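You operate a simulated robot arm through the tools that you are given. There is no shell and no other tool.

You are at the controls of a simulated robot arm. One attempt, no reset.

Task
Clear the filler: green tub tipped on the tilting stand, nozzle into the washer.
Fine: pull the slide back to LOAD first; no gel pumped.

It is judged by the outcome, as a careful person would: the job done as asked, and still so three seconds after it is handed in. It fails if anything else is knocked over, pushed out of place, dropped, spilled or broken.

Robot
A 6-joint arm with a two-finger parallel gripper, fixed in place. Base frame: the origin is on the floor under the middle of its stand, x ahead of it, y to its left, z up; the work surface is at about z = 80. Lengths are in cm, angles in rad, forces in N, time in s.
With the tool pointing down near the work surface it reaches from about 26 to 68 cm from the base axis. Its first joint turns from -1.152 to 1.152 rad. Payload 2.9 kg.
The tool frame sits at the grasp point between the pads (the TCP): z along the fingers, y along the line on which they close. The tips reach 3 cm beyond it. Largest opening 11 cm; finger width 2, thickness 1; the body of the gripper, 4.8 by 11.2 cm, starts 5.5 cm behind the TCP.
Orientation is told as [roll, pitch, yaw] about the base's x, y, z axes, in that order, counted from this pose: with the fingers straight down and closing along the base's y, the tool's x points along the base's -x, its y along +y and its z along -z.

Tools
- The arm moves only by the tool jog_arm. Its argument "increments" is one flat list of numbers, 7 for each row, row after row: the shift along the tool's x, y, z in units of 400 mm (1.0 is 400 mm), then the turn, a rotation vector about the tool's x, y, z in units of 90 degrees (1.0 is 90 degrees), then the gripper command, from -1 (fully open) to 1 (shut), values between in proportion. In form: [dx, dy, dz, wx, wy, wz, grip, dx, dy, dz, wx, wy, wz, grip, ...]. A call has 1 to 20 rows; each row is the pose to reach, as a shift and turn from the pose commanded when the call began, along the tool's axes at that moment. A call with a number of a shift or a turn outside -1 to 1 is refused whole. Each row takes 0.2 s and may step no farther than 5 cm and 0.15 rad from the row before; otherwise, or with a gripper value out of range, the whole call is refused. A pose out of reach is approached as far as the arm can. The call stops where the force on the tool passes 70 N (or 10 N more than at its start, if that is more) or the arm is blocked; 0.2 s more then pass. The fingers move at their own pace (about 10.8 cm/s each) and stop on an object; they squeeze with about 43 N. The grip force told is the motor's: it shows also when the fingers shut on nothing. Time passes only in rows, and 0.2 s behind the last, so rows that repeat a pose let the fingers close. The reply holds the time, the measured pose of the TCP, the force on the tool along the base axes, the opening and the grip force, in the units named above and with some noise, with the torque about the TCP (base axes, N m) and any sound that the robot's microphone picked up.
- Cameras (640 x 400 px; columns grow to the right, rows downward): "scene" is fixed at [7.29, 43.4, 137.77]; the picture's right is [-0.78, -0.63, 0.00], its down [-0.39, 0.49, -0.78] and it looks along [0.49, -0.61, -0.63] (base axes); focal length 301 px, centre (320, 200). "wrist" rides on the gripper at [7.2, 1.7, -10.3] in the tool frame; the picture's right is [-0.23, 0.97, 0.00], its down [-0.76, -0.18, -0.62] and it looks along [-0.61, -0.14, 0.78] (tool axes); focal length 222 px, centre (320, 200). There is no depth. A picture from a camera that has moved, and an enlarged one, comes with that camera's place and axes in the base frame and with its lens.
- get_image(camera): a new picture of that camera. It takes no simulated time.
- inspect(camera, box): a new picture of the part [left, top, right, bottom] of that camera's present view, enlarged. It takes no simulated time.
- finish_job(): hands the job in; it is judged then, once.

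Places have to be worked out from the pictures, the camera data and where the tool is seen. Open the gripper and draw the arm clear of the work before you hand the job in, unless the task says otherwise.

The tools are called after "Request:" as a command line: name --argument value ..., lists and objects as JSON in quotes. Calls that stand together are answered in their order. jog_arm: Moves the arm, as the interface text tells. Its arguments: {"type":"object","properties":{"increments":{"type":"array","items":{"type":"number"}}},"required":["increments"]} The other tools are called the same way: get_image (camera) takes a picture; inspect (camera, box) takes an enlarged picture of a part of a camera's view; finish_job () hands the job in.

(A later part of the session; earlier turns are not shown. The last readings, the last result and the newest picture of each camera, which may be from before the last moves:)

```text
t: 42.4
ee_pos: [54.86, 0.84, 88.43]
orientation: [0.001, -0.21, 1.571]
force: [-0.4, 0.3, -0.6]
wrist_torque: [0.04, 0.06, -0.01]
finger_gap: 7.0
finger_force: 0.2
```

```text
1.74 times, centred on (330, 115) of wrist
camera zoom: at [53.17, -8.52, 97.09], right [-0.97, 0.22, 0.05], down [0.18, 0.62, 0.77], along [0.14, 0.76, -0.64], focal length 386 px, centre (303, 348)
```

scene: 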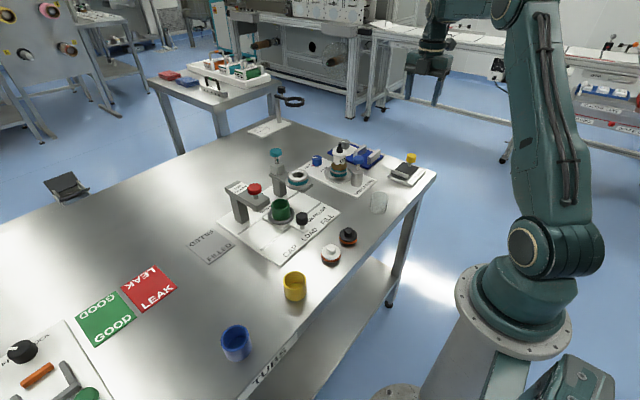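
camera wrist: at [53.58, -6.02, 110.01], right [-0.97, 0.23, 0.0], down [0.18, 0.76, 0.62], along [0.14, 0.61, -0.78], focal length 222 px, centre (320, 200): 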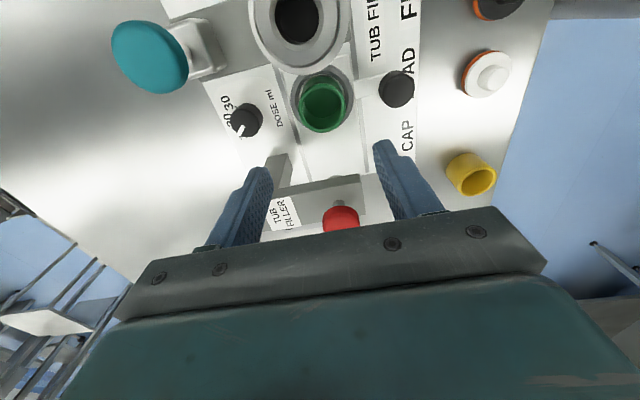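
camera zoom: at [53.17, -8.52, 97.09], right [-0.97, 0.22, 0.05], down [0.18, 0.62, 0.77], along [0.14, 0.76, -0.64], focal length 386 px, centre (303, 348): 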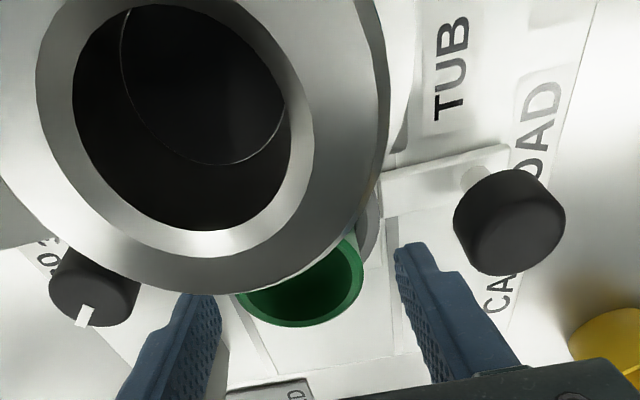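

Clear of the bracket in the picture with room to spare. I go down the last 2.2 cm.

Request:
jog_arm --increments '[0.0052, 0, 0.0245, 0, 0, 0, -0.27, 0.0105, 0, 0.045, 0, 0, 0, -0.27, 0.0122, 0, 0.0545, 0, 0, 0, -0.27, 0.0122, 0, 0.0545, 0, 0, 0, -0.27]'

Request:
inspect --camera "scene" --box '[230, 130, 330, 220]'

Request:
inspect --camera "wrist" --box '[200, 0, 460, 230]'

```text
t: 43.4
ee_pos: [54.95, 0.73, 86.25]
orientation: [0.001, -0.211, 1.572]
force: [0.3, -0.8, 0.0]
wrist_torque: [0.04, -0.03, 0.03]
finger_gap: 7.0
finger_force: 0.1
```

```text
4.44 times, centred on (280, 175) of scene
camera zoom: at [7.29, 43.4, 137.77], right [-0.78, -0.63, 0.0], down [-0.39, 0.49, -0.78], along [0.49, -0.61, -0.63], focal length 1339 px, centre (498, 311)
```

zoom: 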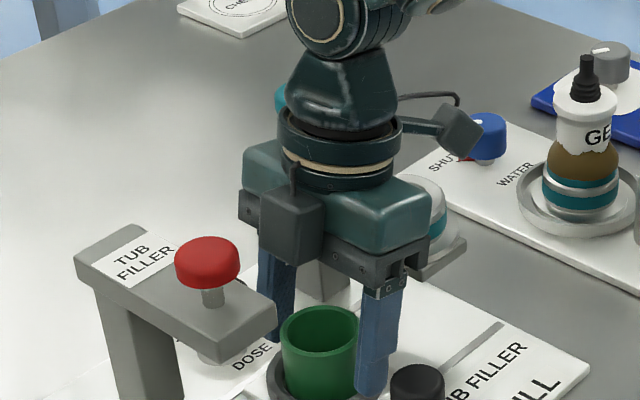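

```text
1.74 times, centred on (330, 115) of wrist
camera zoom: at [53.21, -8.55, 94.86], right [-0.97, 0.22, 0.05], down [0.18, 0.62, 0.77], along [0.14, 0.76, -0.64], focal length 386 px, centre (303, 348)
```

zoom: 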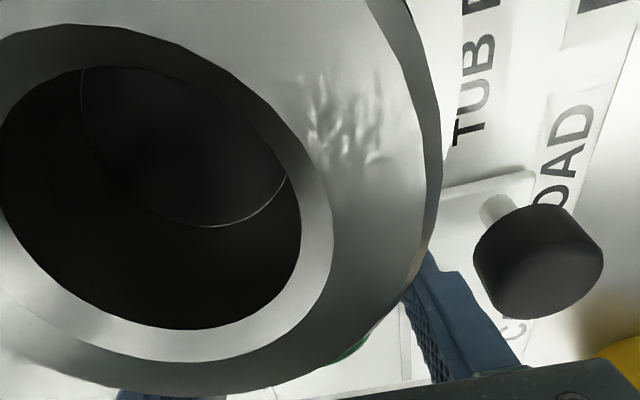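

In position with no contact force. I close the fingers on the tub.

Request:
jog_arm --increments '[0, 0, 0, 0, 0, 0, 0.0, 0, 0, 0, 0, 0, 0, 0.4, 0, 0, 0, 0, 0, 0, 1, 0, 0, 0, 0, 0, 0, 1, 0, 0, 0, 0, 0, 0, 1]'

Request:
inspect --camera "scene" --box '[250, 160, 330, 230]'

```text
t: 44.6
ee_pos: [54.95, 0.82, 86.3]
orientation: [-0.001, -0.209, 1.57]
force: [-0.4, -0.7, 4.6]
wrist_torque: [0.01, 0.08, -0.03]
finger_gap: 4.85
finger_force: 42.9
```

```text
5.71 times, centred on (290, 195) of scene
camera zoom: at [7.29, 43.39, 137.77], right [-0.78, -0.63, 0.0], down [-0.39, 0.49, -0.78], along [0.49, -0.61, -0.63], focal length 1722 px, centre (491, 229)
```

zoom: 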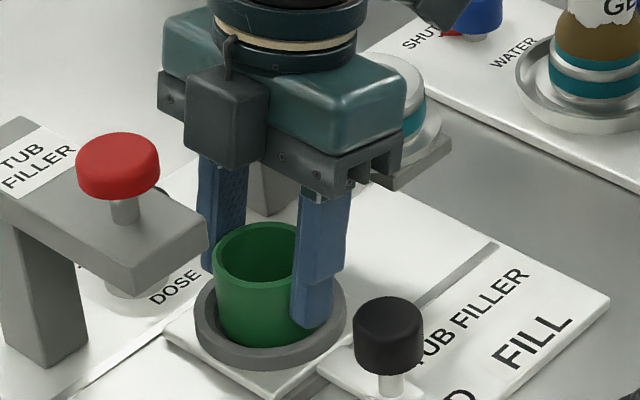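

Gripped at 4.85 cm. I lift straight up slowly first, then check the tub follows.

Request:
jog_arm --increments '[-0.0026, 0, -0.0122, 0, 0, 0, 1, -0.0065, 0, -0.0306, 0, 0, 0, 1, -0.0114, 0, -0.0538, 0, 0, 0, 1, -0.0156, 0, -0.0734, 0, 0, 0, 1, -0.0208, 0, -0.0978, 0, 0, 0, 1]'

Request:
inspect --camera "scene" --box '[240, 120, 340, 230]'

```text
t: 45.8
ee_pos: [54.86, 0.84, 90.2]
orientation: [0.0, -0.211, 1.571]
force: [0.2, 0.0, -0.5]
wrist_torque: [0.02, 0.02, 0.02]
finger_gap: 4.87
finger_force: 43.2
```

```text
3.64 times, centred on (290, 175) of scene
camera zoom: at [7.29, 43.4, 137.77], right [-0.78, -0.63, 0.0], down [-0.39, 0.49, -0.78], along [0.49, -0.61, -0.63], focal length 1096 px, centre (429, 291)
```

zoom: 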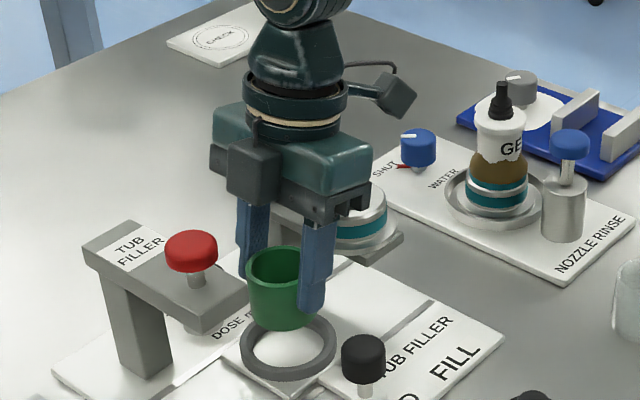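

The tub comes up upright, slide undisturbed. I raise it high and carry it half-way toward the stand.

Request:
jog_arm --increments '[-0.013, 0, -0.061, 0, 0, 0, 1, -0.032, 0, -0.15, 0, 0, 0, 1, -0.053, 0, -0.25, 0, 0, 0, 1, -0.07, 0, -0.33, 0, 0, 0, 1, -0.0822, 0, -0.386, 0, 0, 0, 1, -0.0316, 0.0203, -0.3968, 0, 0, 0, 1, 0.0544, 0.0547, -0.4151, 0, 0, 0, 1, 0.1455, 0.0911, -0.4344, 0, 0, 0, 1, 0.2366, 0.1276, -0.4538, 0, 0, 0, 1, 0.3277, 0.164, -0.4732, 0, 0, 0, 1, 0.3934, 0.1904, -0.4871, 0, 0, 0, 1, 0.4238, 0.2025, -0.4936, 0, 0, 0, 1, 0.4238, 0.2025, -0.4936, 0, 0, 0, 1]'

Request:
get_image --camera "scene"

```text
t: 48.6
ee_pos: [46.91, -19.82, 106.04]
orientation: [-0.002, -0.21, 1.572]
force: [0.2, -0.3, -0.1]
wrist_torque: [-0.01, -0.01, 0.0]
finger_gap: 4.82
finger_force: 43.2
```

```text
taken
```

scene: 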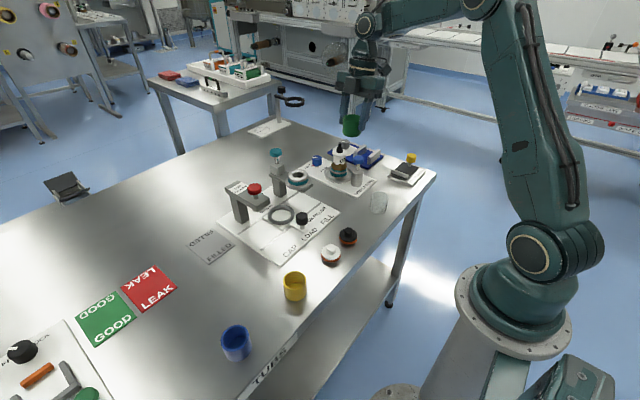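

Tub is held well. I carry it on to above the stand at TCP z≈98.

Request:
jog_arm --increments '[0.0438, 0.0164, 0.007, 0, 0, 0, 1, 0.1369, 0.0513, 0.022, 0, 0, 0, 1, 0.23, 0.0861, 0.037, 0, 0, 0, 1, 0.3231, 0.121, 0.0519, 0, 0, 0, 1, 0.4162, 0.1558, 0.0669, 0, 0, 0, 1, 0.4983, 0.1866, 0.0801, 0, 0, 0, 1, 0.5476, 0.205, 0.088, 0, 0, 0, 1, 0.5476, 0.205, 0.088, 0, 0, 0, 1]'

Request:
get_image --camera "wrist"

Request:
inspect --camera "scene" --box '[370, 90, 450, 195]'

```text
t: 50.4
ee_pos: [38.58, -40.69, 97.84]
orientation: [0.002, -0.21, 1.572]
force: [0.2, -0.7, -0.3]
wrist_torque: [0.01, -0.01, -0.02]
finger_gap: 4.84
finger_force: 43.3
```

```text
taken
camera wrist: at [36.87, -49.99, 106.52], right [-0.97, 0.22, 0.05], down [0.18, 0.62, 0.77], along [0.14, 0.76, -0.64], focal length 222 px, centre (320, 200)
```

wrist: 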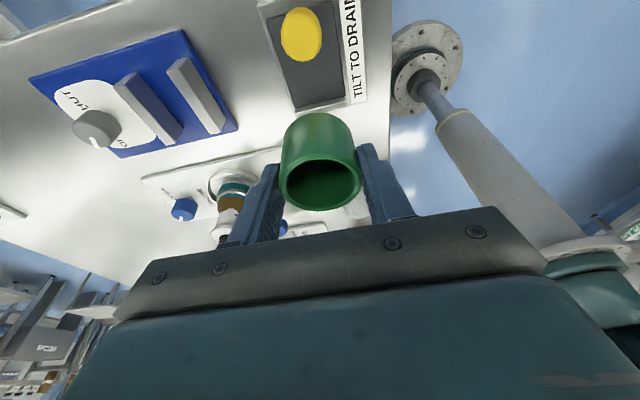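

```text
3.81 times, centred on (410, 142) of scene
camera zoom: at [7.3, 43.39, 137.77], right [-0.78, -0.63, 0.0], down [-0.39, 0.49, -0.78], along [0.49, -0.61, -0.63], focal length 1148 px, centre (-23, 419)
```

zoom: 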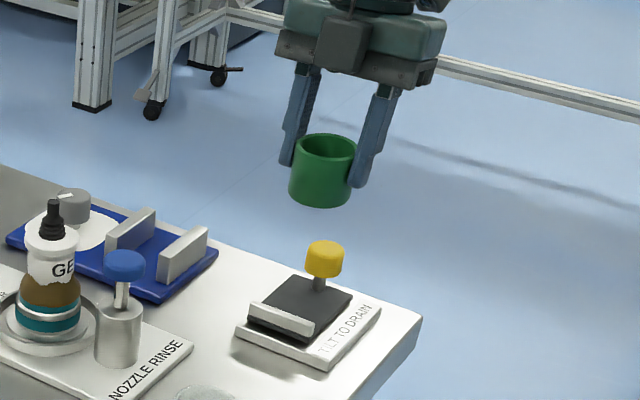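

Enlarging both views to align the tub with the space between lip and knob.

Request:
inspect --camera "wrist" --box '[240, 0, 400, 220]'

Request:
inspect --camera "scene" --box '[380, 115, 440, 190]'

```text
1.82 times, centred on (320, 110) of wrist
camera zoom: at [36.87, -49.99, 106.52], right [-0.97, 0.22, 0.05], down [0.18, 0.62, 0.77], along [0.14, 0.76, -0.64], focal length 404 px, centre (320, 364)
```

zoom: 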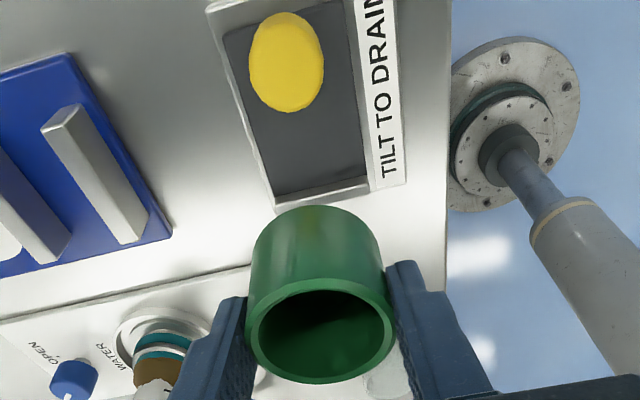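

```text
5.33 times, centred on (410, 152) of scene
camera zoom: at [7.3, 43.39, 137.77], right [-0.78, -0.63, 0.0], down [-0.39, 0.49, -0.78], along [0.49, -0.61, -0.63], focal length 1607 px, centre (-160, 453)
```

zoom: 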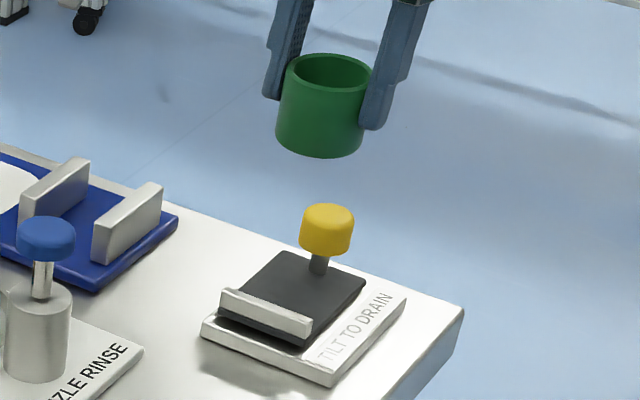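

Tub centre now reads about (38.7, −40.3); the gap's centre is at y≈−40.13. I shift 0.15 cm in +y and lower to TCP z≈90 to look again.

Request:
jog_arm --increments '[0.007, -0.001, 0.05, 0, 0, 0, 1, 0.017, -0.002, 0.1, 0, 0, 0, 1, 0.027, -0.0025, 0.15, 0, 0, 0, 1, 0.0371, -0.0025, 0.1925, 0, 0, 0, 1, 0.0371, -0.0025, 0.1925, 0, 0, 0, 1]'

Request:
inspect --camera "wrist" --box '[240, 0, 400, 220]'

Request:
inspect --camera "scene" --box '[380, 125, 440, 190]'

```text
t: 51.6
ee_pos: [38.7, -40.31, 90.01]
orientation: [0.0, -0.21, 1.569]
force: [-0.1, 0.4, -0.1]
wrist_torque: [-0.02, 0.01, 0.04]
finger_gap: 4.84
finger_force: 42.6
```

```text
1.82 times, centred on (320, 110) of wrist
camera zoom: at [36.99, -49.69, 98.74], right [-0.97, 0.22, 0.05], down [0.18, 0.62, 0.77], along [0.14, 0.76, -0.64], focal length 404 px, centre (320, 364)
```

zoom: 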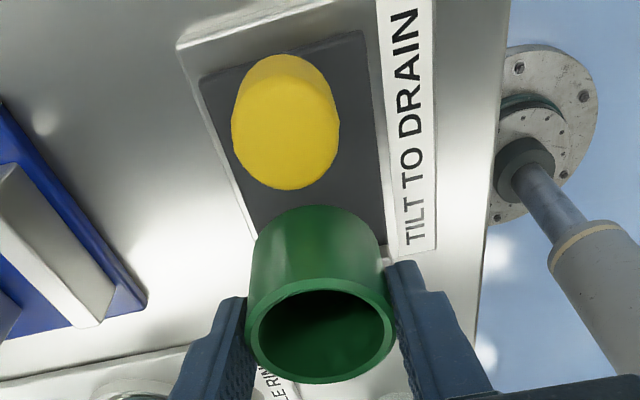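

```text
6.15 times, centred on (410, 158) of scene
camera zoom: at [7.3, 43.39, 137.77], right [-0.78, -0.63, 0.0], down [-0.39, 0.49, -0.78], along [0.49, -0.61, -0.63], focal length 1854 px, centre (-234, 462)
```

zoom: 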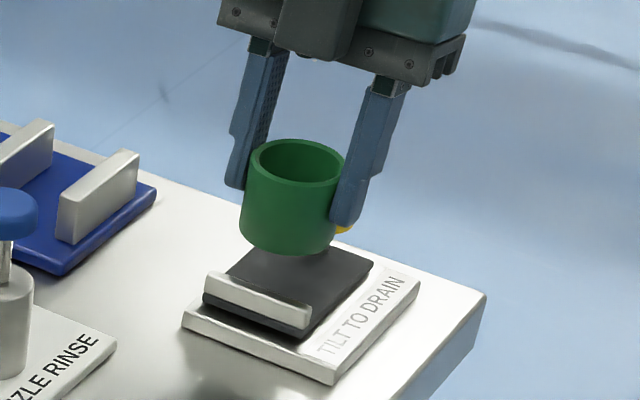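

Looks aligned; I lower another 1.4 cm to just above lip height and check lip and knob clearances.

Request:
jog_arm --increments '[0.0037, 0, 0.0172, 0, 0, 0, 1, 0.0073, 0, 0.0345, 0, 0, 0, 1, 0.0073, 0, 0.0345, 0, 0, 0, 1]'

Request:
inspect --camera "wrist" --box '[240, 0, 400, 220]'

Request:
inspect --camera "scene" --box '[390, 140, 430, 185]'

```text
t: 52.4
ee_pos: [38.69, -40.45, 88.7]
orientation: [0.0, -0.21, 1.571]
force: [-0.4, -0.4, 0.2]
wrist_torque: [-0.01, -0.04, 0.03]
finger_gap: 4.83
finger_force: 43.0
```

```text
1.82 times, centred on (320, 110) of wrist
camera zoom: at [37.0, -49.71, 97.33], right [-0.97, 0.22, 0.05], down [0.18, 0.62, 0.77], along [0.14, 0.76, -0.64], focal length 404 px, centre (320, 364)
```

zoom: 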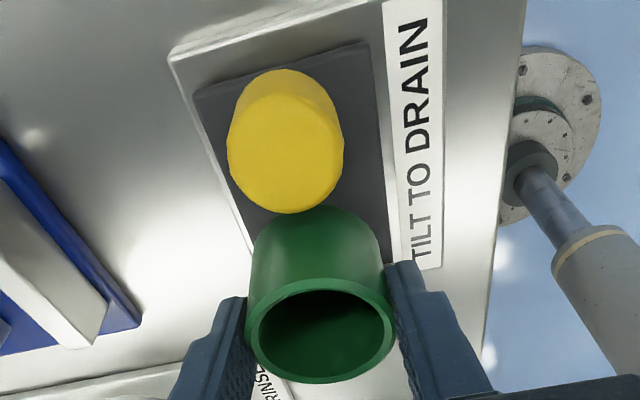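

```text
8.89 times, centred on (410, 162) of scene
camera zoom: at [7.29, 43.39, 137.77], right [-0.78, -0.63, 0.0], down [-0.39, 0.49, -0.78], along [0.49, -0.61, -0.63], focal length 2678 px, centre (-480, 533)
```

zoom: 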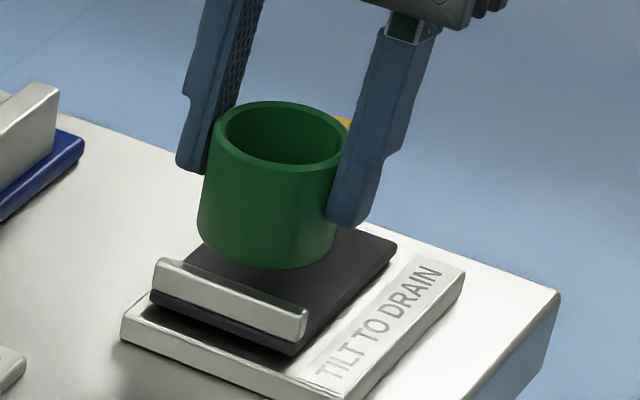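

By my measure the tub is about 0.1 cm shy of the lip side; I shift 0.2 cm toward −y and lower 1 cm to lip-top level, then recheck.

Request:
jog_arm --increments '[0.0049, 0, -0.001, 0, 0, 0, 1, 0.0049, 0, -0.001, 0, 0, 0, 1, 0.0075, 0, 0.011, 0, 0, 0, 1, 0.0101, 0, 0.0235, 0, 0, 0, 1, 0.0101, 0, 0.0235, 0, 0, 0, 1]'

Request:
inspect --camera "wrist" --box '[240, 40, 400, 220]'

Request:
inspect --camera "scene" --box '[390, 140, 430, 185]'

```text
t: 53.6
ee_pos: [38.68, -40.67, 87.89]
orientation: [-0.003, -0.207, 1.572]
force: [-2.6, 0.7, 13.6]
wrist_torque: [0.45, 0.19, 0.08]
finger_gap: 4.85
finger_force: 43.2
```

```text
2.22 times, centred on (320, 130) of wrist
camera zoom: at [36.98, -49.86, 96.56], right [-0.97, 0.22, 0.05], down [0.18, 0.62, 0.77], along [0.14, 0.76, -0.64], focal length 494 px, centre (320, 356)
```

zoom: 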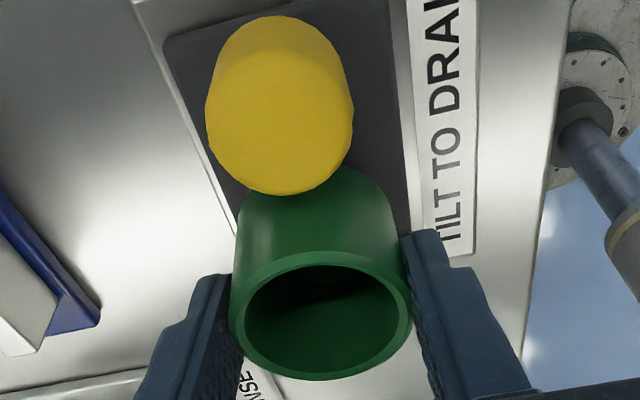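

```text
8.89 times, centred on (410, 162) of scene
camera zoom: at [7.27, 43.42, 137.76], right [-0.78, -0.63, 0.0], down [-0.39, 0.49, -0.78], along [0.49, -0.61, -0.63], focal length 2678 px, centre (-480, 533)
```

zoom: 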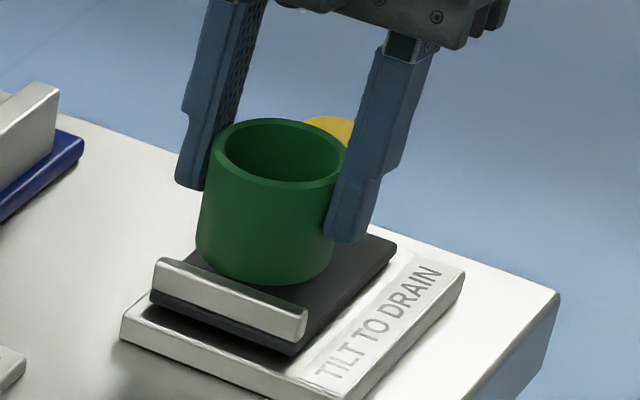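

13.6 N upward with the reaction about 3 cm to the +y side: the tub's edge has landed on the lip. I back up 0.5 cm, shift 0.25 cm further toward −y and look again.

Request:
jog_arm --increments '[-0.0026, 0, -0.0122, 0, 0, 0, 1, -0.0026, 0, -0.0122, 0, 0, 0, 1, 0.0035, 0, -0.0135, 0, 0, 0, 1, 0.0035, 0, -0.0135, 0, 0, 0, 1]'

Request:
inspect --camera "wrist" --box '[240, 40, 400, 220]'

Request:
inspect --camera "scene" --box '[390, 140, 430, 185]'

```text
t: 54.6
ee_pos: [38.58, -40.85, 88.3]
orientation: [-0.001, -0.209, 1.572]
force: [-0.1, 0.4, -0.6]
wrist_torque: [0.0, -0.01, 0.01]
finger_gap: 4.82
finger_force: 43.2
```

```text
2.22 times, centred on (320, 130) of wrist
camera zoom: at [36.96, -50.1, 96.96], right [-0.97, 0.22, 0.05], down [0.18, 0.62, 0.77], along [0.14, 0.76, -0.64], focal length 494 px, centre (320, 356)
```

zoom: 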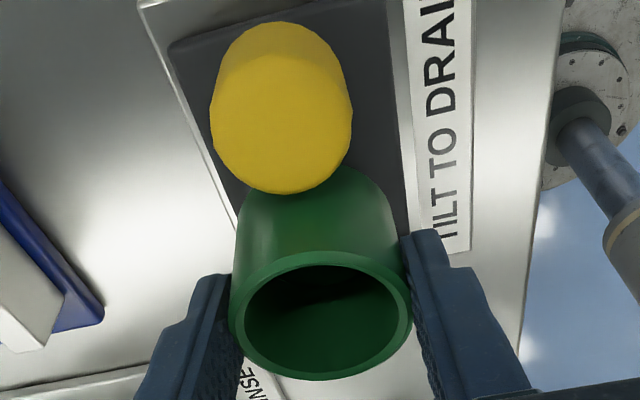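

```text
8.89 times, centred on (410, 162) of scene
camera zoom: at [7.3, 43.39, 137.77], right [-0.78, -0.63, 0.0], down [-0.39, 0.49, -0.78], along [0.49, -0.61, -0.63], focal length 2678 px, centre (-480, 533)
```

zoom: 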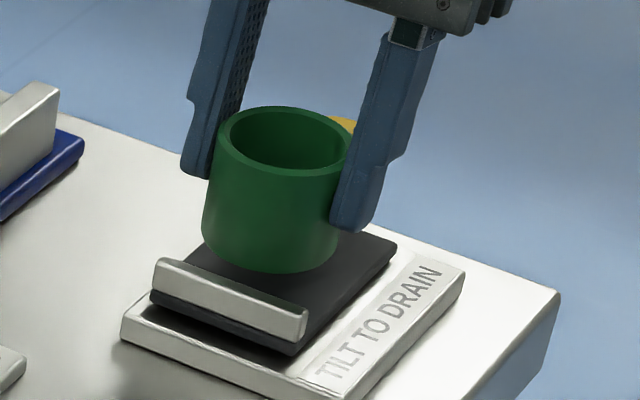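

Lowering again by 0.9 cm in small steps to see whether the lip is cleared.

Request:
jog_arm --increments '[0.0016, 0, 0.0073, 0, 0, 0, 1, 0.0031, 0, 0.0147, 0, 0, 0, 1, 0.0047, 0, 0.022, 0, 0, 0, 1]'

Request:
inspect --camera "scene" --box '[390, 140, 430, 185]'

Request:
inspect --camera "wrist" --box '[240, 40, 400, 220]'

```text
t: 55.4
ee_pos: [38.78, -40.69, 87.45]
orientation: [0.001, -0.209, 1.571]
force: [-0.2, 0.7, 0.1]
wrist_torque: [0.04, 0.0, 0.0]
finger_gap: 4.83
finger_force: 43.4
```

```text
8.89 times, centred on (410, 162) of scene
camera zoom: at [7.3, 43.39, 137.77], right [-0.78, -0.63, 0.0], down [-0.39, 0.49, -0.78], along [0.49, -0.61, -0.63], focal length 2678 px, centre (-480, 533)
```

zoom: 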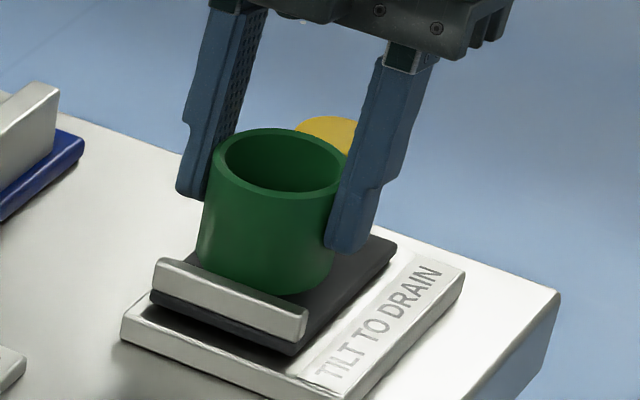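

```text
2.22 times, centred on (320, 130) of wrist
camera zoom: at [36.96, -50.06, 96.04], right [-0.97, 0.22, 0.05], down [0.18, 0.61, 0.77], along [0.14, 0.76, -0.64], focal length 494 px, centre (320, 356)
```

zoom: 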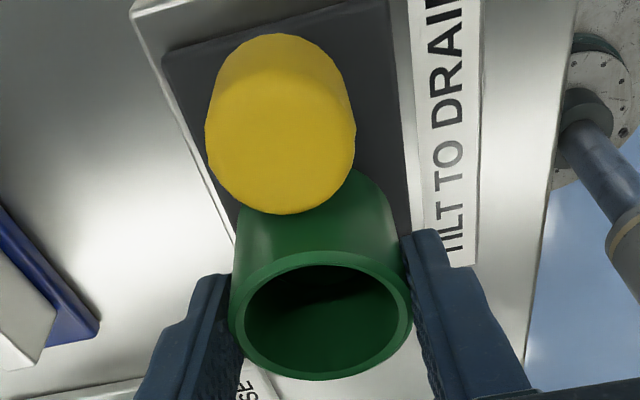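

No contact force now: the tub is down inside the lip. I lower gently onto the plate in small steps.

Request:
jog_arm --increments '[0.0008, 0, 0.0037, 0, 0, 0, 1, 0.0016, 0, 0.0073, 0, 0, 0, 1, 0.0024, 0, 0.011, 0, 0, 0, 1]'

Request:
inspect --camera "scene" --box '[390, 140, 430, 185]'

```text
t: 56.2
ee_pos: [38.67, -40.76, 86.82]
orientation: [-0.001, -0.209, 1.57]
force: [0.0, 0.3, 0.0]
wrist_torque: [-0.01, 0.02, -0.03]
finger_gap: 4.84
finger_force: 43.4
```

```text
8.89 times, centred on (410, 162) of scene
camera zoom: at [7.29, 43.39, 137.77], right [-0.78, -0.63, 0.0], down [-0.39, 0.49, -0.78], along [0.49, -0.61, -0.63], focal length 2678 px, centre (-480, 533)
```

zoom: 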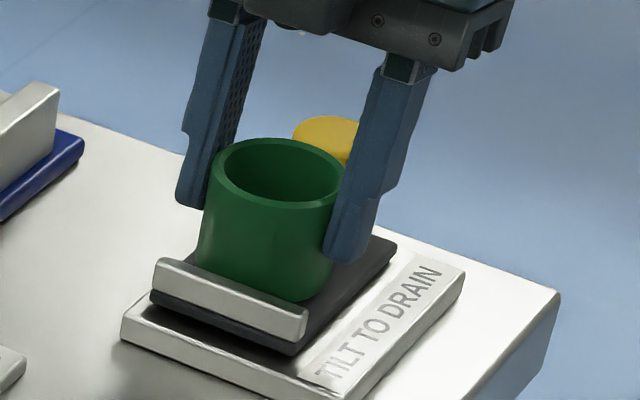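

Still no contact at TCP z 86.8; I continue in 0.15 cm steps until the plate is felt.

Request:
jog_arm --increments '[0.0008, 0, 0.0037, 0, 0, 0, 1, 0.0016, 0, 0.0073, 0, 0, 0, 1]'

Request:
inspect --camera "scene" --box '[390, 140, 430, 185]'

```text
t: 56.8
ee_pos: [38.58, -40.81, 86.57]
orientation: [-0.002, -0.211, 1.569]
force: [0.3, 0.1, -0.2]
wrist_torque: [-0.02, 0.02, -0.01]
finger_gap: 4.84
finger_force: 43.5
```

```text
8.89 times, centred on (410, 162) of scene
camera zoom: at [7.29, 43.39, 137.77], right [-0.78, -0.63, 0.0], down [-0.39, 0.49, -0.78], along [0.49, -0.61, -0.63], focal length 2678 px, centre (-480, 533)
```

zoom: 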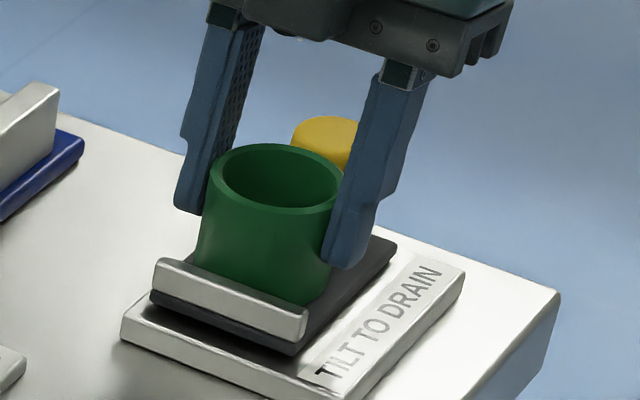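

Still free; continuing down.

Request:
jog_arm --increments '[0.0008, 0, 0.0037, 0, 0, 0, 1, 0.0016, 0, 0.0073, 0, 0, 0, 1]'

Request:
inspect --camera "scene" --box '[390, 140, 430, 185]'

```text
t: 57.4
ee_pos: [38.66, -40.83, 86.51]
orientation: [-0.004, -0.207, 1.574]
force: [-0.8, 6.0, 22.2]
wrist_torque: [0.42, 0.11, -0.02]
finger_gap: 4.86
finger_force: 43.4
```

```text
8.89 times, centred on (410, 162) of scene
camera zoom: at [7.26, 43.44, 137.75], right [-0.78, -0.63, 0.0], down [-0.39, 0.49, -0.78], along [0.49, -0.61, -0.63], focal length 2678 px, centre (-480, 533)
```

zoom: 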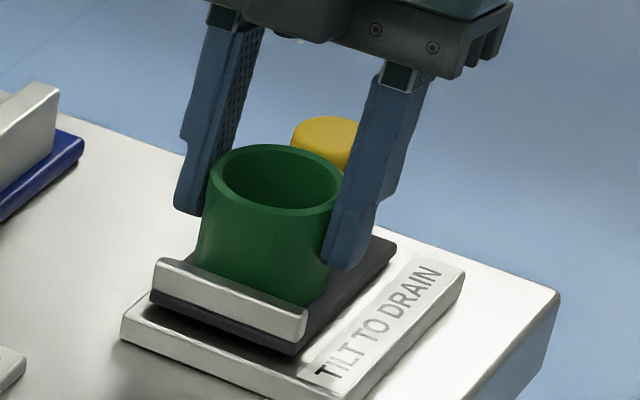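

The plate is felt (22 N, reaction centred under the tub). I ease off 0.15 cm and open the fingers gradually.

Request:
jog_arm --increments '[-0.0009, 0, -0.0045, 0, 0, 0, 1, -0.0009, 0, -0.0045, 0, 0, 0, 1, -0.0009, 0, -0.0045, 0, 0, 0, 0.08, -0.0009, 0, -0.0045, 0, 0, 0, -0.05, -0.0009, 0, -0.0045, 0, 0, 0, -0.2, -0.0009, 0, -0.0045, 0, 0, 0, -0.27]'

Request:
inspect --camera "scene" --box '[390, 140, 430, 185]'

Request:
inspect --camera "wrist" --box '[240, 40, 400, 220]'

```text
t: 58.8
ee_pos: [38.72, -40.77, 86.49]
orientation: [0.0, -0.209, 1.572]
force: [-0.4, 0.1, 0.6]
wrist_torque: [0.05, 0.03, -0.02]
finger_gap: 7.01
finger_force: 0.1
```

```text
8.89 times, centred on (410, 162) of scene
camera zoom: at [7.29, 43.4, 137.77], right [-0.78, -0.63, 0.0], down [-0.39, 0.49, -0.78], along [0.49, -0.61, -0.63], focal length 2678 px, centre (-480, 533)
```

zoom: 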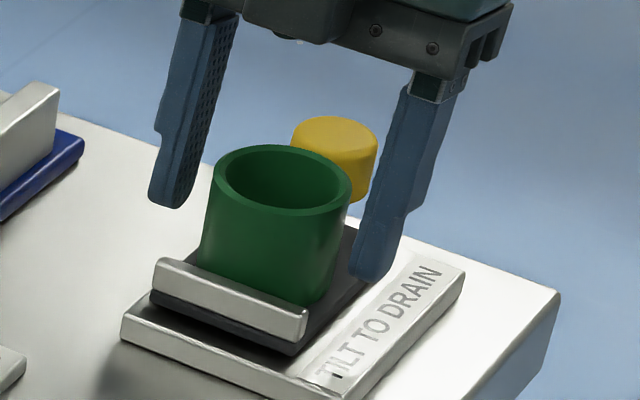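

```text
2.22 times, centred on (320, 130) of wrist
camera zoom: at [36.97, -50.15, 95.23], right [-0.97, 0.22, 0.05], down [0.18, 0.62, 0.77], along [0.14, 0.76, -0.64], focal length 494 px, centre (320, 356)
```

zoom: 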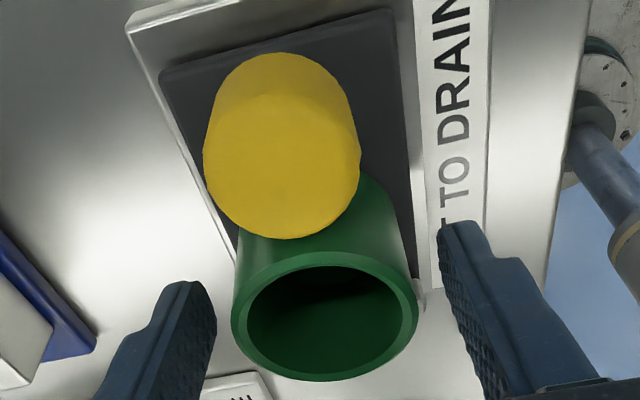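

The tub stands on the plate between lip and knob. I retreat straight up clear of it and bring the gripper back to vertical.

Request:
jog_arm --increments '[-0.0104, 0, -0.0489, 0, 0, 0, -0.27, -0.026, 0, -0.1222, 0, 0, 0, -0.27, -0.0468, 0, -0.22, 0, 0, 0, -0.27, -0.0624, 0, -0.2934, 0, 0, 0, -0.27, -0.0624, 0, -0.2934, 0, 0.07, 0, -0.27, -0.0624, 0, -0.2934, 0, 0.1333, 0, -0.27, -0.0624, 0, -0.2934, 0, 0.1333, 0, -0.27]'

Request:
get_image --camera "wrist"

Request:
inspect --camera "scene" --box '[385, 135, 440, 190]'

```text
t: 60.4
ee_pos: [38.62, -40.86, 98.57]
orientation: [0.001, -0.001, 1.571]
force: [-0.6, 0.9, -0.1]
wrist_torque: [0.02, 0.02, 0.0]
finger_gap: 6.99
finger_force: 0.0
```

```text
taken
camera wrist: at [36.95, -48.16, 108.95], right [-0.97, 0.23, 0.0], down [0.18, 0.76, 0.62], along [0.14, 0.61, -0.78], focal length 222 px, centre (320, 200)
```

wrist: 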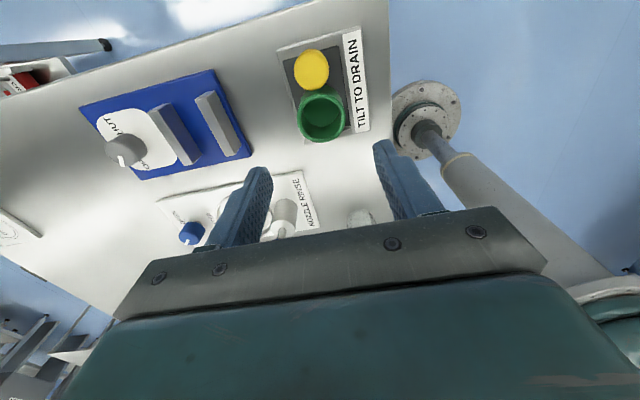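

```text
7.27 times, centred on (412, 162) of scene
camera zoom: at [7.29, 43.4, 137.77], right [-0.78, -0.63, 0.0], down [-0.39, 0.49, -0.78], along [0.49, -0.61, -0.63], focal length 2191 px, centre (-353, 473)
```

zoom: 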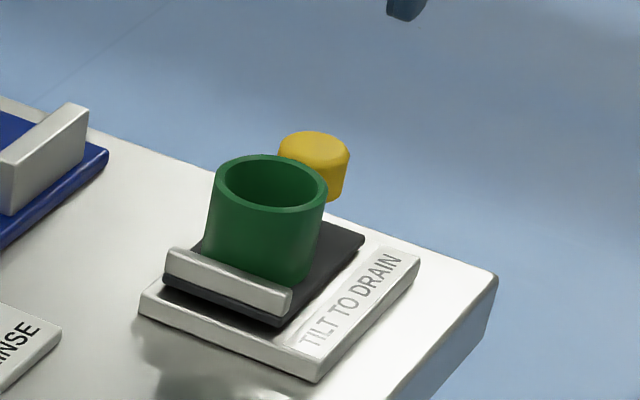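

Zooming on the stand from above to fix the knob centre and the tub's position.

Request:
inspect --camera "wrist" --box '[270, 20, 380, 160]'

Request:
inspect --camera "scene" --box '[395, 150, 430, 185]'

```text
2.86 times, centred on (325, 90) of wrist
camera zoom: at [36.95, -48.16, 108.95], right [-0.97, 0.23, 0.0], down [0.18, 0.76, 0.62], along [0.14, 0.61, -0.78], focal length 635 px, centre (306, 514)
```

zoom: 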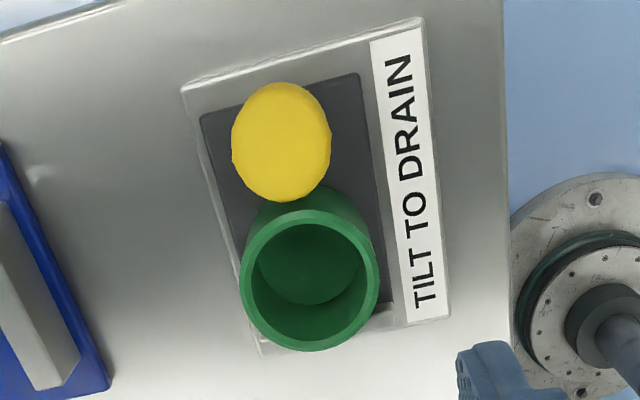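

```text
11.43 times, centred on (412, 168) of scene
camera zoom: at [7.29, 43.4, 137.77], right [-0.78, -0.63, 0.0], down [-0.39, 0.49, -0.78], along [0.49, -0.61, -0.63], focal length 3443 px, centre (-737, 571)
```

zoom: 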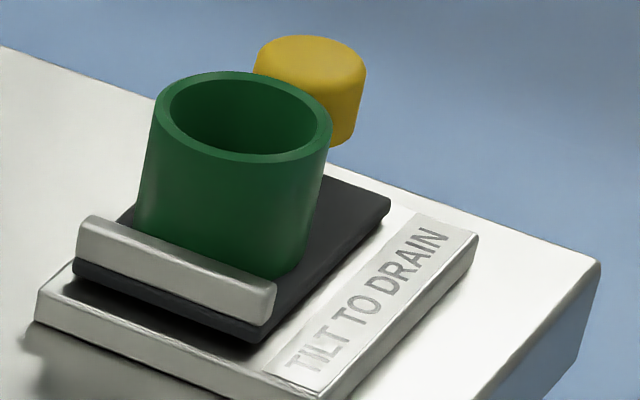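

The knob is centred near (38.6, −44.6), almost touching the tub. I move over it and lower the open fingers either side of it (closing along x), staying clear of the tub.

Request:
jog_arm --increments '[0.05, 0, 0, 0, 0, 0, -0.09, 0.0985, 0, 0, 0, 0, 0, -0.09, 0.0985, 0, 0.08, 0, 0, 0, -0.09, 0.0985, 0, 0.16, 0, 0, 0, -0.09, 0.0985, 0, 0.23, 0, 0, 0, -0.09, 0.0985, 0, 0.23, 0, 0, 0, -0.09]'

Request:
inspect --camera "wrist" --box '[230, 20, 410, 230]'

Request:
inspect --camera "scene" --box '[385, 115, 440, 190]'

```text
t: 61.8
ee_pos: [38.74, -44.52, 89.43]
orientation: [0.001, 0.0, 1.571]
force: [0.3, -1.3, 0.0]
wrist_torque: [0.0, 0.02, -0.01]
finger_gap: 6.02
finger_force: 0.1
```

```text
1.90 times, centred on (320, 125) of wrist
camera zoom: at [37.07, -51.95, 99.73], right [-0.97, 0.23, 0.0], down [0.18, 0.76, 0.62], along [0.14, 0.61, -0.78], focal length 423 px, centre (320, 343)
```

zoom: 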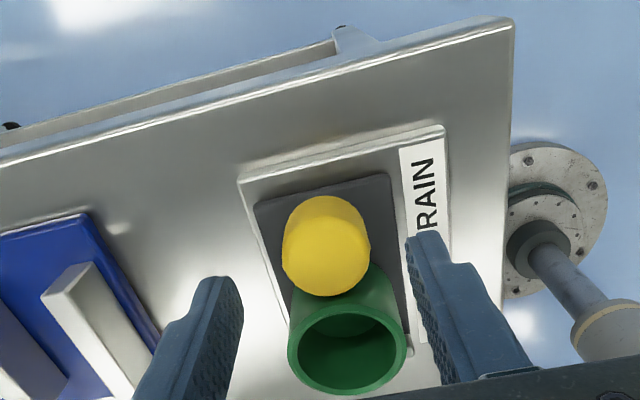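

```text
5.33 times, centred on (412, 152) of scene
camera zoom: at [7.29, 43.4, 137.77], right [-0.78, -0.63, 0.0], down [-0.39, 0.49, -0.78], along [0.49, -0.61, -0.63], focal length 1607 px, centre (-173, 453)
```

zoom: 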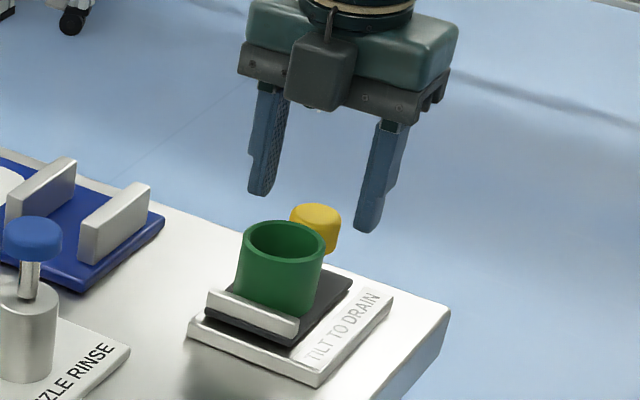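

Fingers straddle the knob. I lower the remaining 3.5 cm with a 0.2 cm shift to −y, then close on the knob.

Request:
jog_arm --increments '[0.005, 0.001, 0.03, 0, 0, 0, -0.09, 0.005, 0.002, 0.06, 0, 0, 0, -0.09, 0.005, 0.002, 0.0875, 0, 0, 0, -0.09, 0.005, 0.002, 0.0875, 0, 0, 0, -0.09]'

Request:
inspect --camera "wrist" --box '[230, 60, 410, 230]'

Request:
inspect --camera "scene" --box '[385, 125, 440, 190]'

```text
t: 62.8
ee_pos: [38.69, -44.75, 85.77]
orientation: [0.001, 0.001, 1.57]
force: [-0.6, 0.4, 0.1]
wrist_torque: [0.01, 0.01, 0.03]
finger_gap: 6.0
finger_force: 0.0
```

```text
2.35 times, centred on (320, 145) of wrist
camera zoom: at [36.95, -52.17, 96.25], right [-0.97, 0.23, 0.0], down [0.18, 0.76, 0.62], along [0.14, 0.61, -0.78], focal length 523 px, centre (320, 329)
```

zoom: 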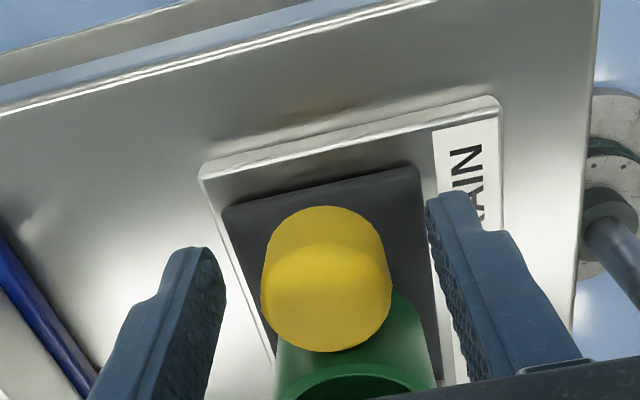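

```text
6.15 times, centred on (412, 158) of scene
camera zoom: at [7.29, 43.4, 137.77], right [-0.78, -0.63, 0.0], down [-0.39, 0.49, -0.78], along [0.49, -0.61, -0.63], focal length 1854 px, centre (-249, 462)
```

zoom: 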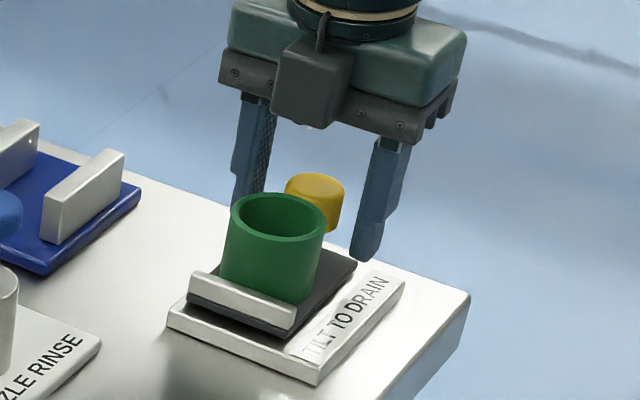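

Positions look right around the knob and clear of the tub. I close the fingers on the knob.

Request:
jog_arm --increments '[0, 0, 0, 0, 0, 0, 0.2, 0, 0, 0, 0, 0, 0, 1, 0, 0, 0, 0, 0, 0, 1, 0, 0, 0, 0, 0, 0, 1]'

Request:
inspect --camera "scene" --box '[385, 125, 440, 190]'

Request:
inspect --camera "wrist" --box '[230, 60, 410, 230]'

```text
t: 63.8
ee_pos: [38.49, -44.87, 85.8]
orientation: [0.001, -0.001, 1.569]
force: [-17.0, 1.5, 3.5]
wrist_torque: [0.14, -0.11, -0.08]
finger_gap: 3.15
finger_force: 45.2
```

```text
6.15 times, centred on (412, 158) of scene
camera zoom: at [7.25, 43.4, 137.76], right [-0.78, -0.63, 0.0], down [-0.39, 0.49, -0.78], along [0.49, -0.61, -0.63], focal length 1854 px, centre (-249, 462)
```

zoom: 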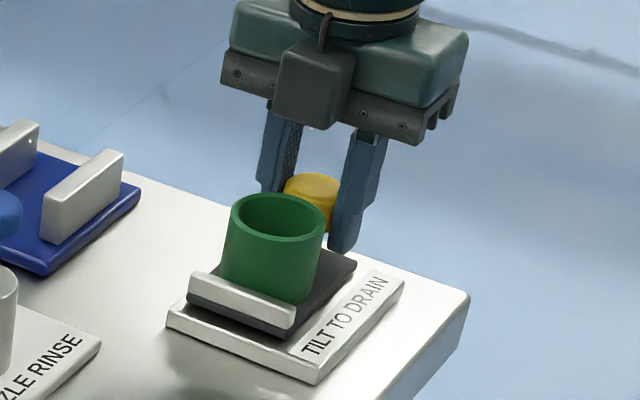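

```text
2.35 times, centred on (320, 145) of wrist
camera zoom: at [36.8, -52.18, 96.23], right [-0.97, 0.23, 0.0], down [0.18, 0.76, 0.62], along [0.14, 0.61, -0.78], focal length 523 px, centre (320, 329)
```

zoom: 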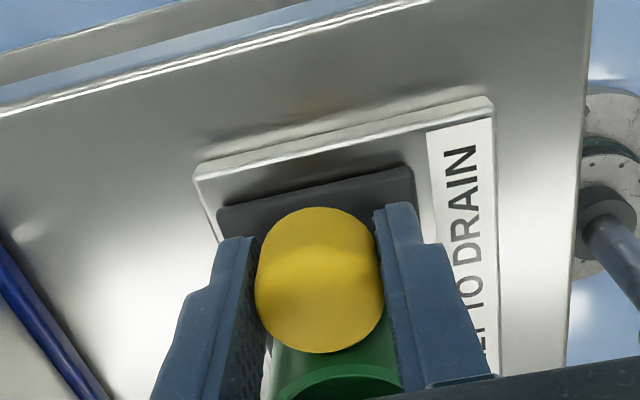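

Gripped at 3.15 cm with a sideways pull of 17 N, so the knob sits ~0.2 cm toward −x; I relieve that and begin raising the knob on a small arc (≈5°) about the lip end, watching the forces.

Request:
jog_arm --increments '[0, 0.005, 0, 0, 0, 0, 1, -0.0035, 0.005, -0.0053, 0, 0.0185, 0, 1, -0.007, 0.005, -0.0106, 0, 0.037, 0, 1, -0.0105, 0.005, -0.0158, 0, 0.0556, 0, 1]'

Request:
inspect --camera "scene" --box '[385, 125, 440, 190]'

Request:
inspect --camera "wrist" --box '[230, 60, 410, 230]'

```text
t: 64.8
ee_pos: [38.33, -44.48, 86.57]
orientation: [-0.001, 0.089, 1.574]
force: [1.8, 8.6, 3.4]
wrist_torque: [0.79, 0.19, -0.44]
finger_gap: 3.18
finger_force: 45.0
```

```text
6.15 times, centred on (412, 158) of scene
camera zoom: at [7.29, 43.42, 137.76], right [-0.78, -0.63, 0.0], down [-0.39, 0.49, -0.78], along [0.49, -0.61, -0.63], focal length 1854 px, centre (-249, 462)
```

zoom: 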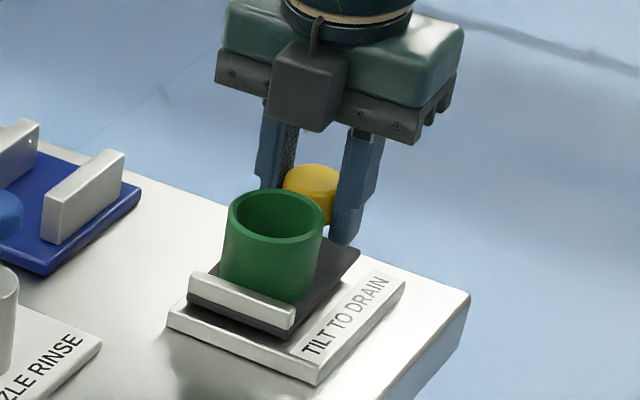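

```text
2.35 times, centred on (320, 145) of wrist
camera zoom: at [36.8, -50.84, 97.48], right [-0.97, 0.22, -0.02], down [0.17, 0.81, 0.55], along [0.14, 0.54, -0.83], focal length 523 px, centre (320, 329)
```

zoom: 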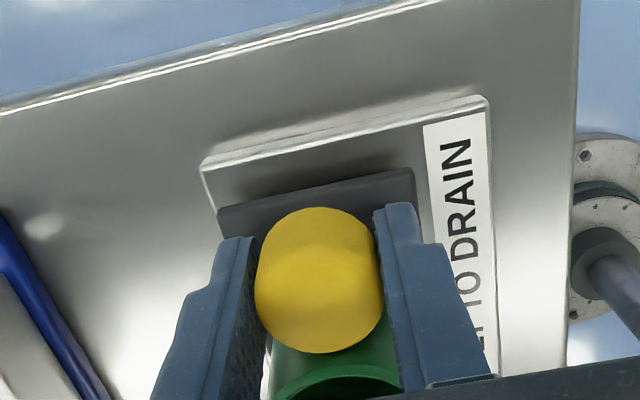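

The plate is tilting up at the knob end as expected, with light force. I continue the arc to about 15°.

Request:
jog_arm --increments '[-0.0072, 0, -0.0079, 0, 0.0278, 0, 1, -0.0137, 0, -0.0156, 0, 0.0556, 0, 1, -0.0204, 0, -0.0229, 0, 0.0833, 0, 1, -0.027, 0, -0.03, 0, 0.1111, 0, 1]'

Request:
inspect --camera "scene" --box '[385, 125, 440, 190]'

Request:
inspect --camera "wrist" --box '[230, 60, 410, 230]'

```text
t: 65.8
ee_pos: [38.57, -43.51, 87.69]
orientation: [-0.002, 0.265, 1.568]
force: [0.9, 2.8, 15.9]
wrist_torque: [1.34, 0.18, -0.22]
finger_gap: 3.16
finger_force: 44.7
```

```text
6.15 times, centred on (412, 158) of scene
camera zoom: at [7.28, 43.42, 137.76], right [-0.78, -0.63, 0.0], down [-0.39, 0.49, -0.78], along [0.49, -0.61, -0.63], focal length 1854 px, centre (-249, 462)
```

zoom: 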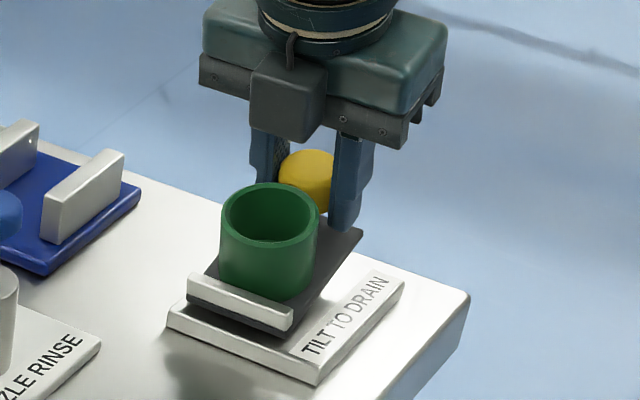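

```text
2.35 times, centred on (320, 145) of wrist
camera zoom: at [36.75, -47.83, 99.58], right [-0.97, 0.22, -0.06], down [0.18, 0.9, 0.4], along [0.14, 0.38, -0.91], focal length 523 px, centre (320, 329)
```

zoom: 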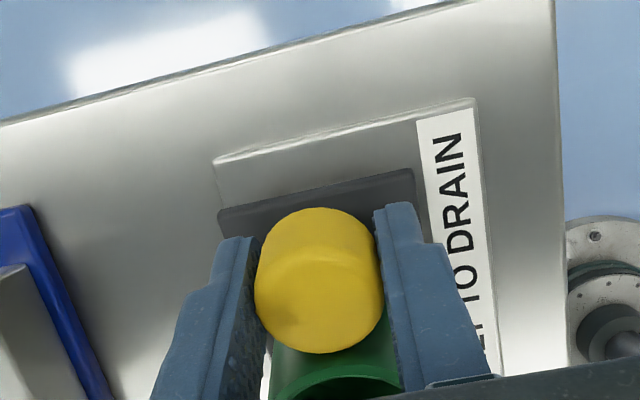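

About 15° now, force still modest (16 N). I continue to roughly 25°, with slightly more rise.

Request:
jog_arm --increments '[-0.0048, 0, -0.0093, 0, 0.025, 0, 1, -0.0096, 0, -0.0187, 0, 0.05, 0, 1, -0.0152, 0, -0.0267, 0, 0.075, 0, 1, -0.0209, 0, -0.0347, 0, 0.1, 0, 1]'

Request:
inspect --camera "scene" --box '[385, 125, 440, 190]'

Request:
inspect --camera "wrist" --box '[230, 60, 410, 230]'

```text
t: 66.8
ee_pos: [38.49, -42.16, 88.67]
orientation: [-0.001, 0.421, 1.572]
force: [14.6, -14.4, -9.1]
wrist_torque: [-1.37, 0.33, 0.11]
finger_gap: 3.17
finger_force: 44.4
```

```text
6.15 times, centred on (412, 158) of scene
camera zoom: at [7.34, 43.35, 137.78], right [-0.78, -0.63, 0.0], down [-0.39, 0.49, -0.78], along [0.49, -0.61, -0.63], focal length 1854 px, centre (-249, 462)
```

zoom: 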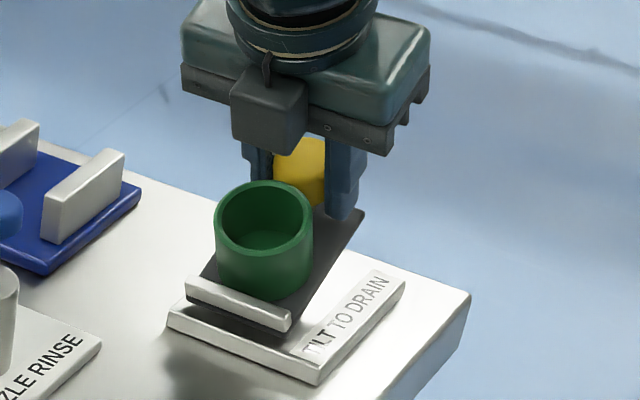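

```text
2.35 times, centred on (320, 145) of wrist
camera zoom: at [36.77, -44.71, 101.19], right [-0.97, 0.21, -0.09], down [0.18, 0.95, 0.26], along [0.14, 0.23, -0.96], focal length 523 px, centre (320, 329)
```

zoom: 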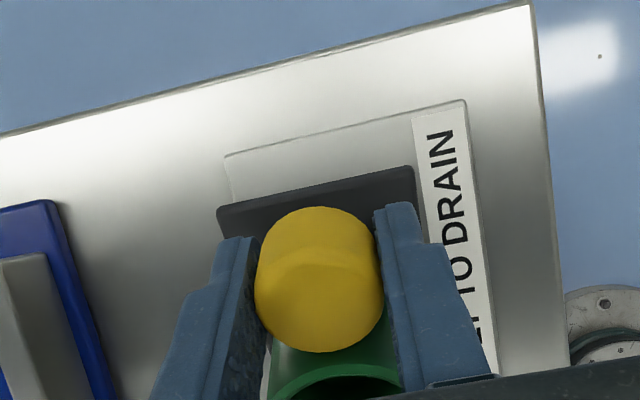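

About 24° now; the readings suggest my translation is slightly ahead of the rotation. I add 3° of rotation in place to see whether the forces relax.

Request:
jog_arm --increments '[0, -0.002, 0, 0, 0.0167, 0, 1, 0, -0.0025, 0, 0, 0.0333, 0, 1, 0, -0.0025, 0, 0, 0.0333, 0, 1]'

Request:
inspect --camera "scene" --box '[385, 125, 440, 190]'

```text
t: 67.6
ee_pos: [38.54, -42.1, 88.75]
orientation: [0.0, 0.472, 1.572]
force: [6.8, 7.2, 18.8]
wrist_torque: [1.37, 0.24, -0.26]
finger_gap: 3.19
finger_force: 44.7
```

```text
6.15 times, centred on (412, 158) of scene
camera zoom: at [7.29, 43.43, 137.75], right [-0.78, -0.63, 0.0], down [-0.39, 0.49, -0.78], along [0.49, -0.61, -0.63], focal length 1854 px, centre (-249, 462)
```

zoom: 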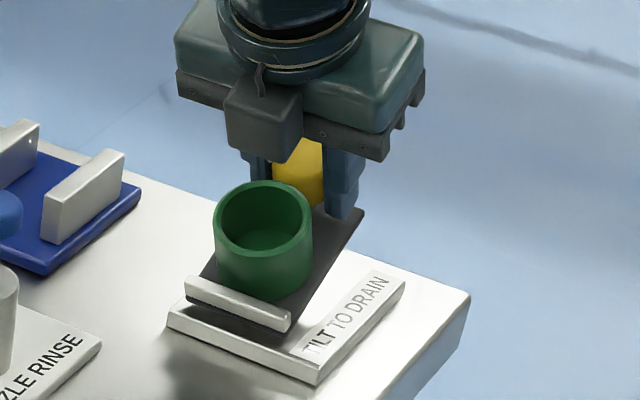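

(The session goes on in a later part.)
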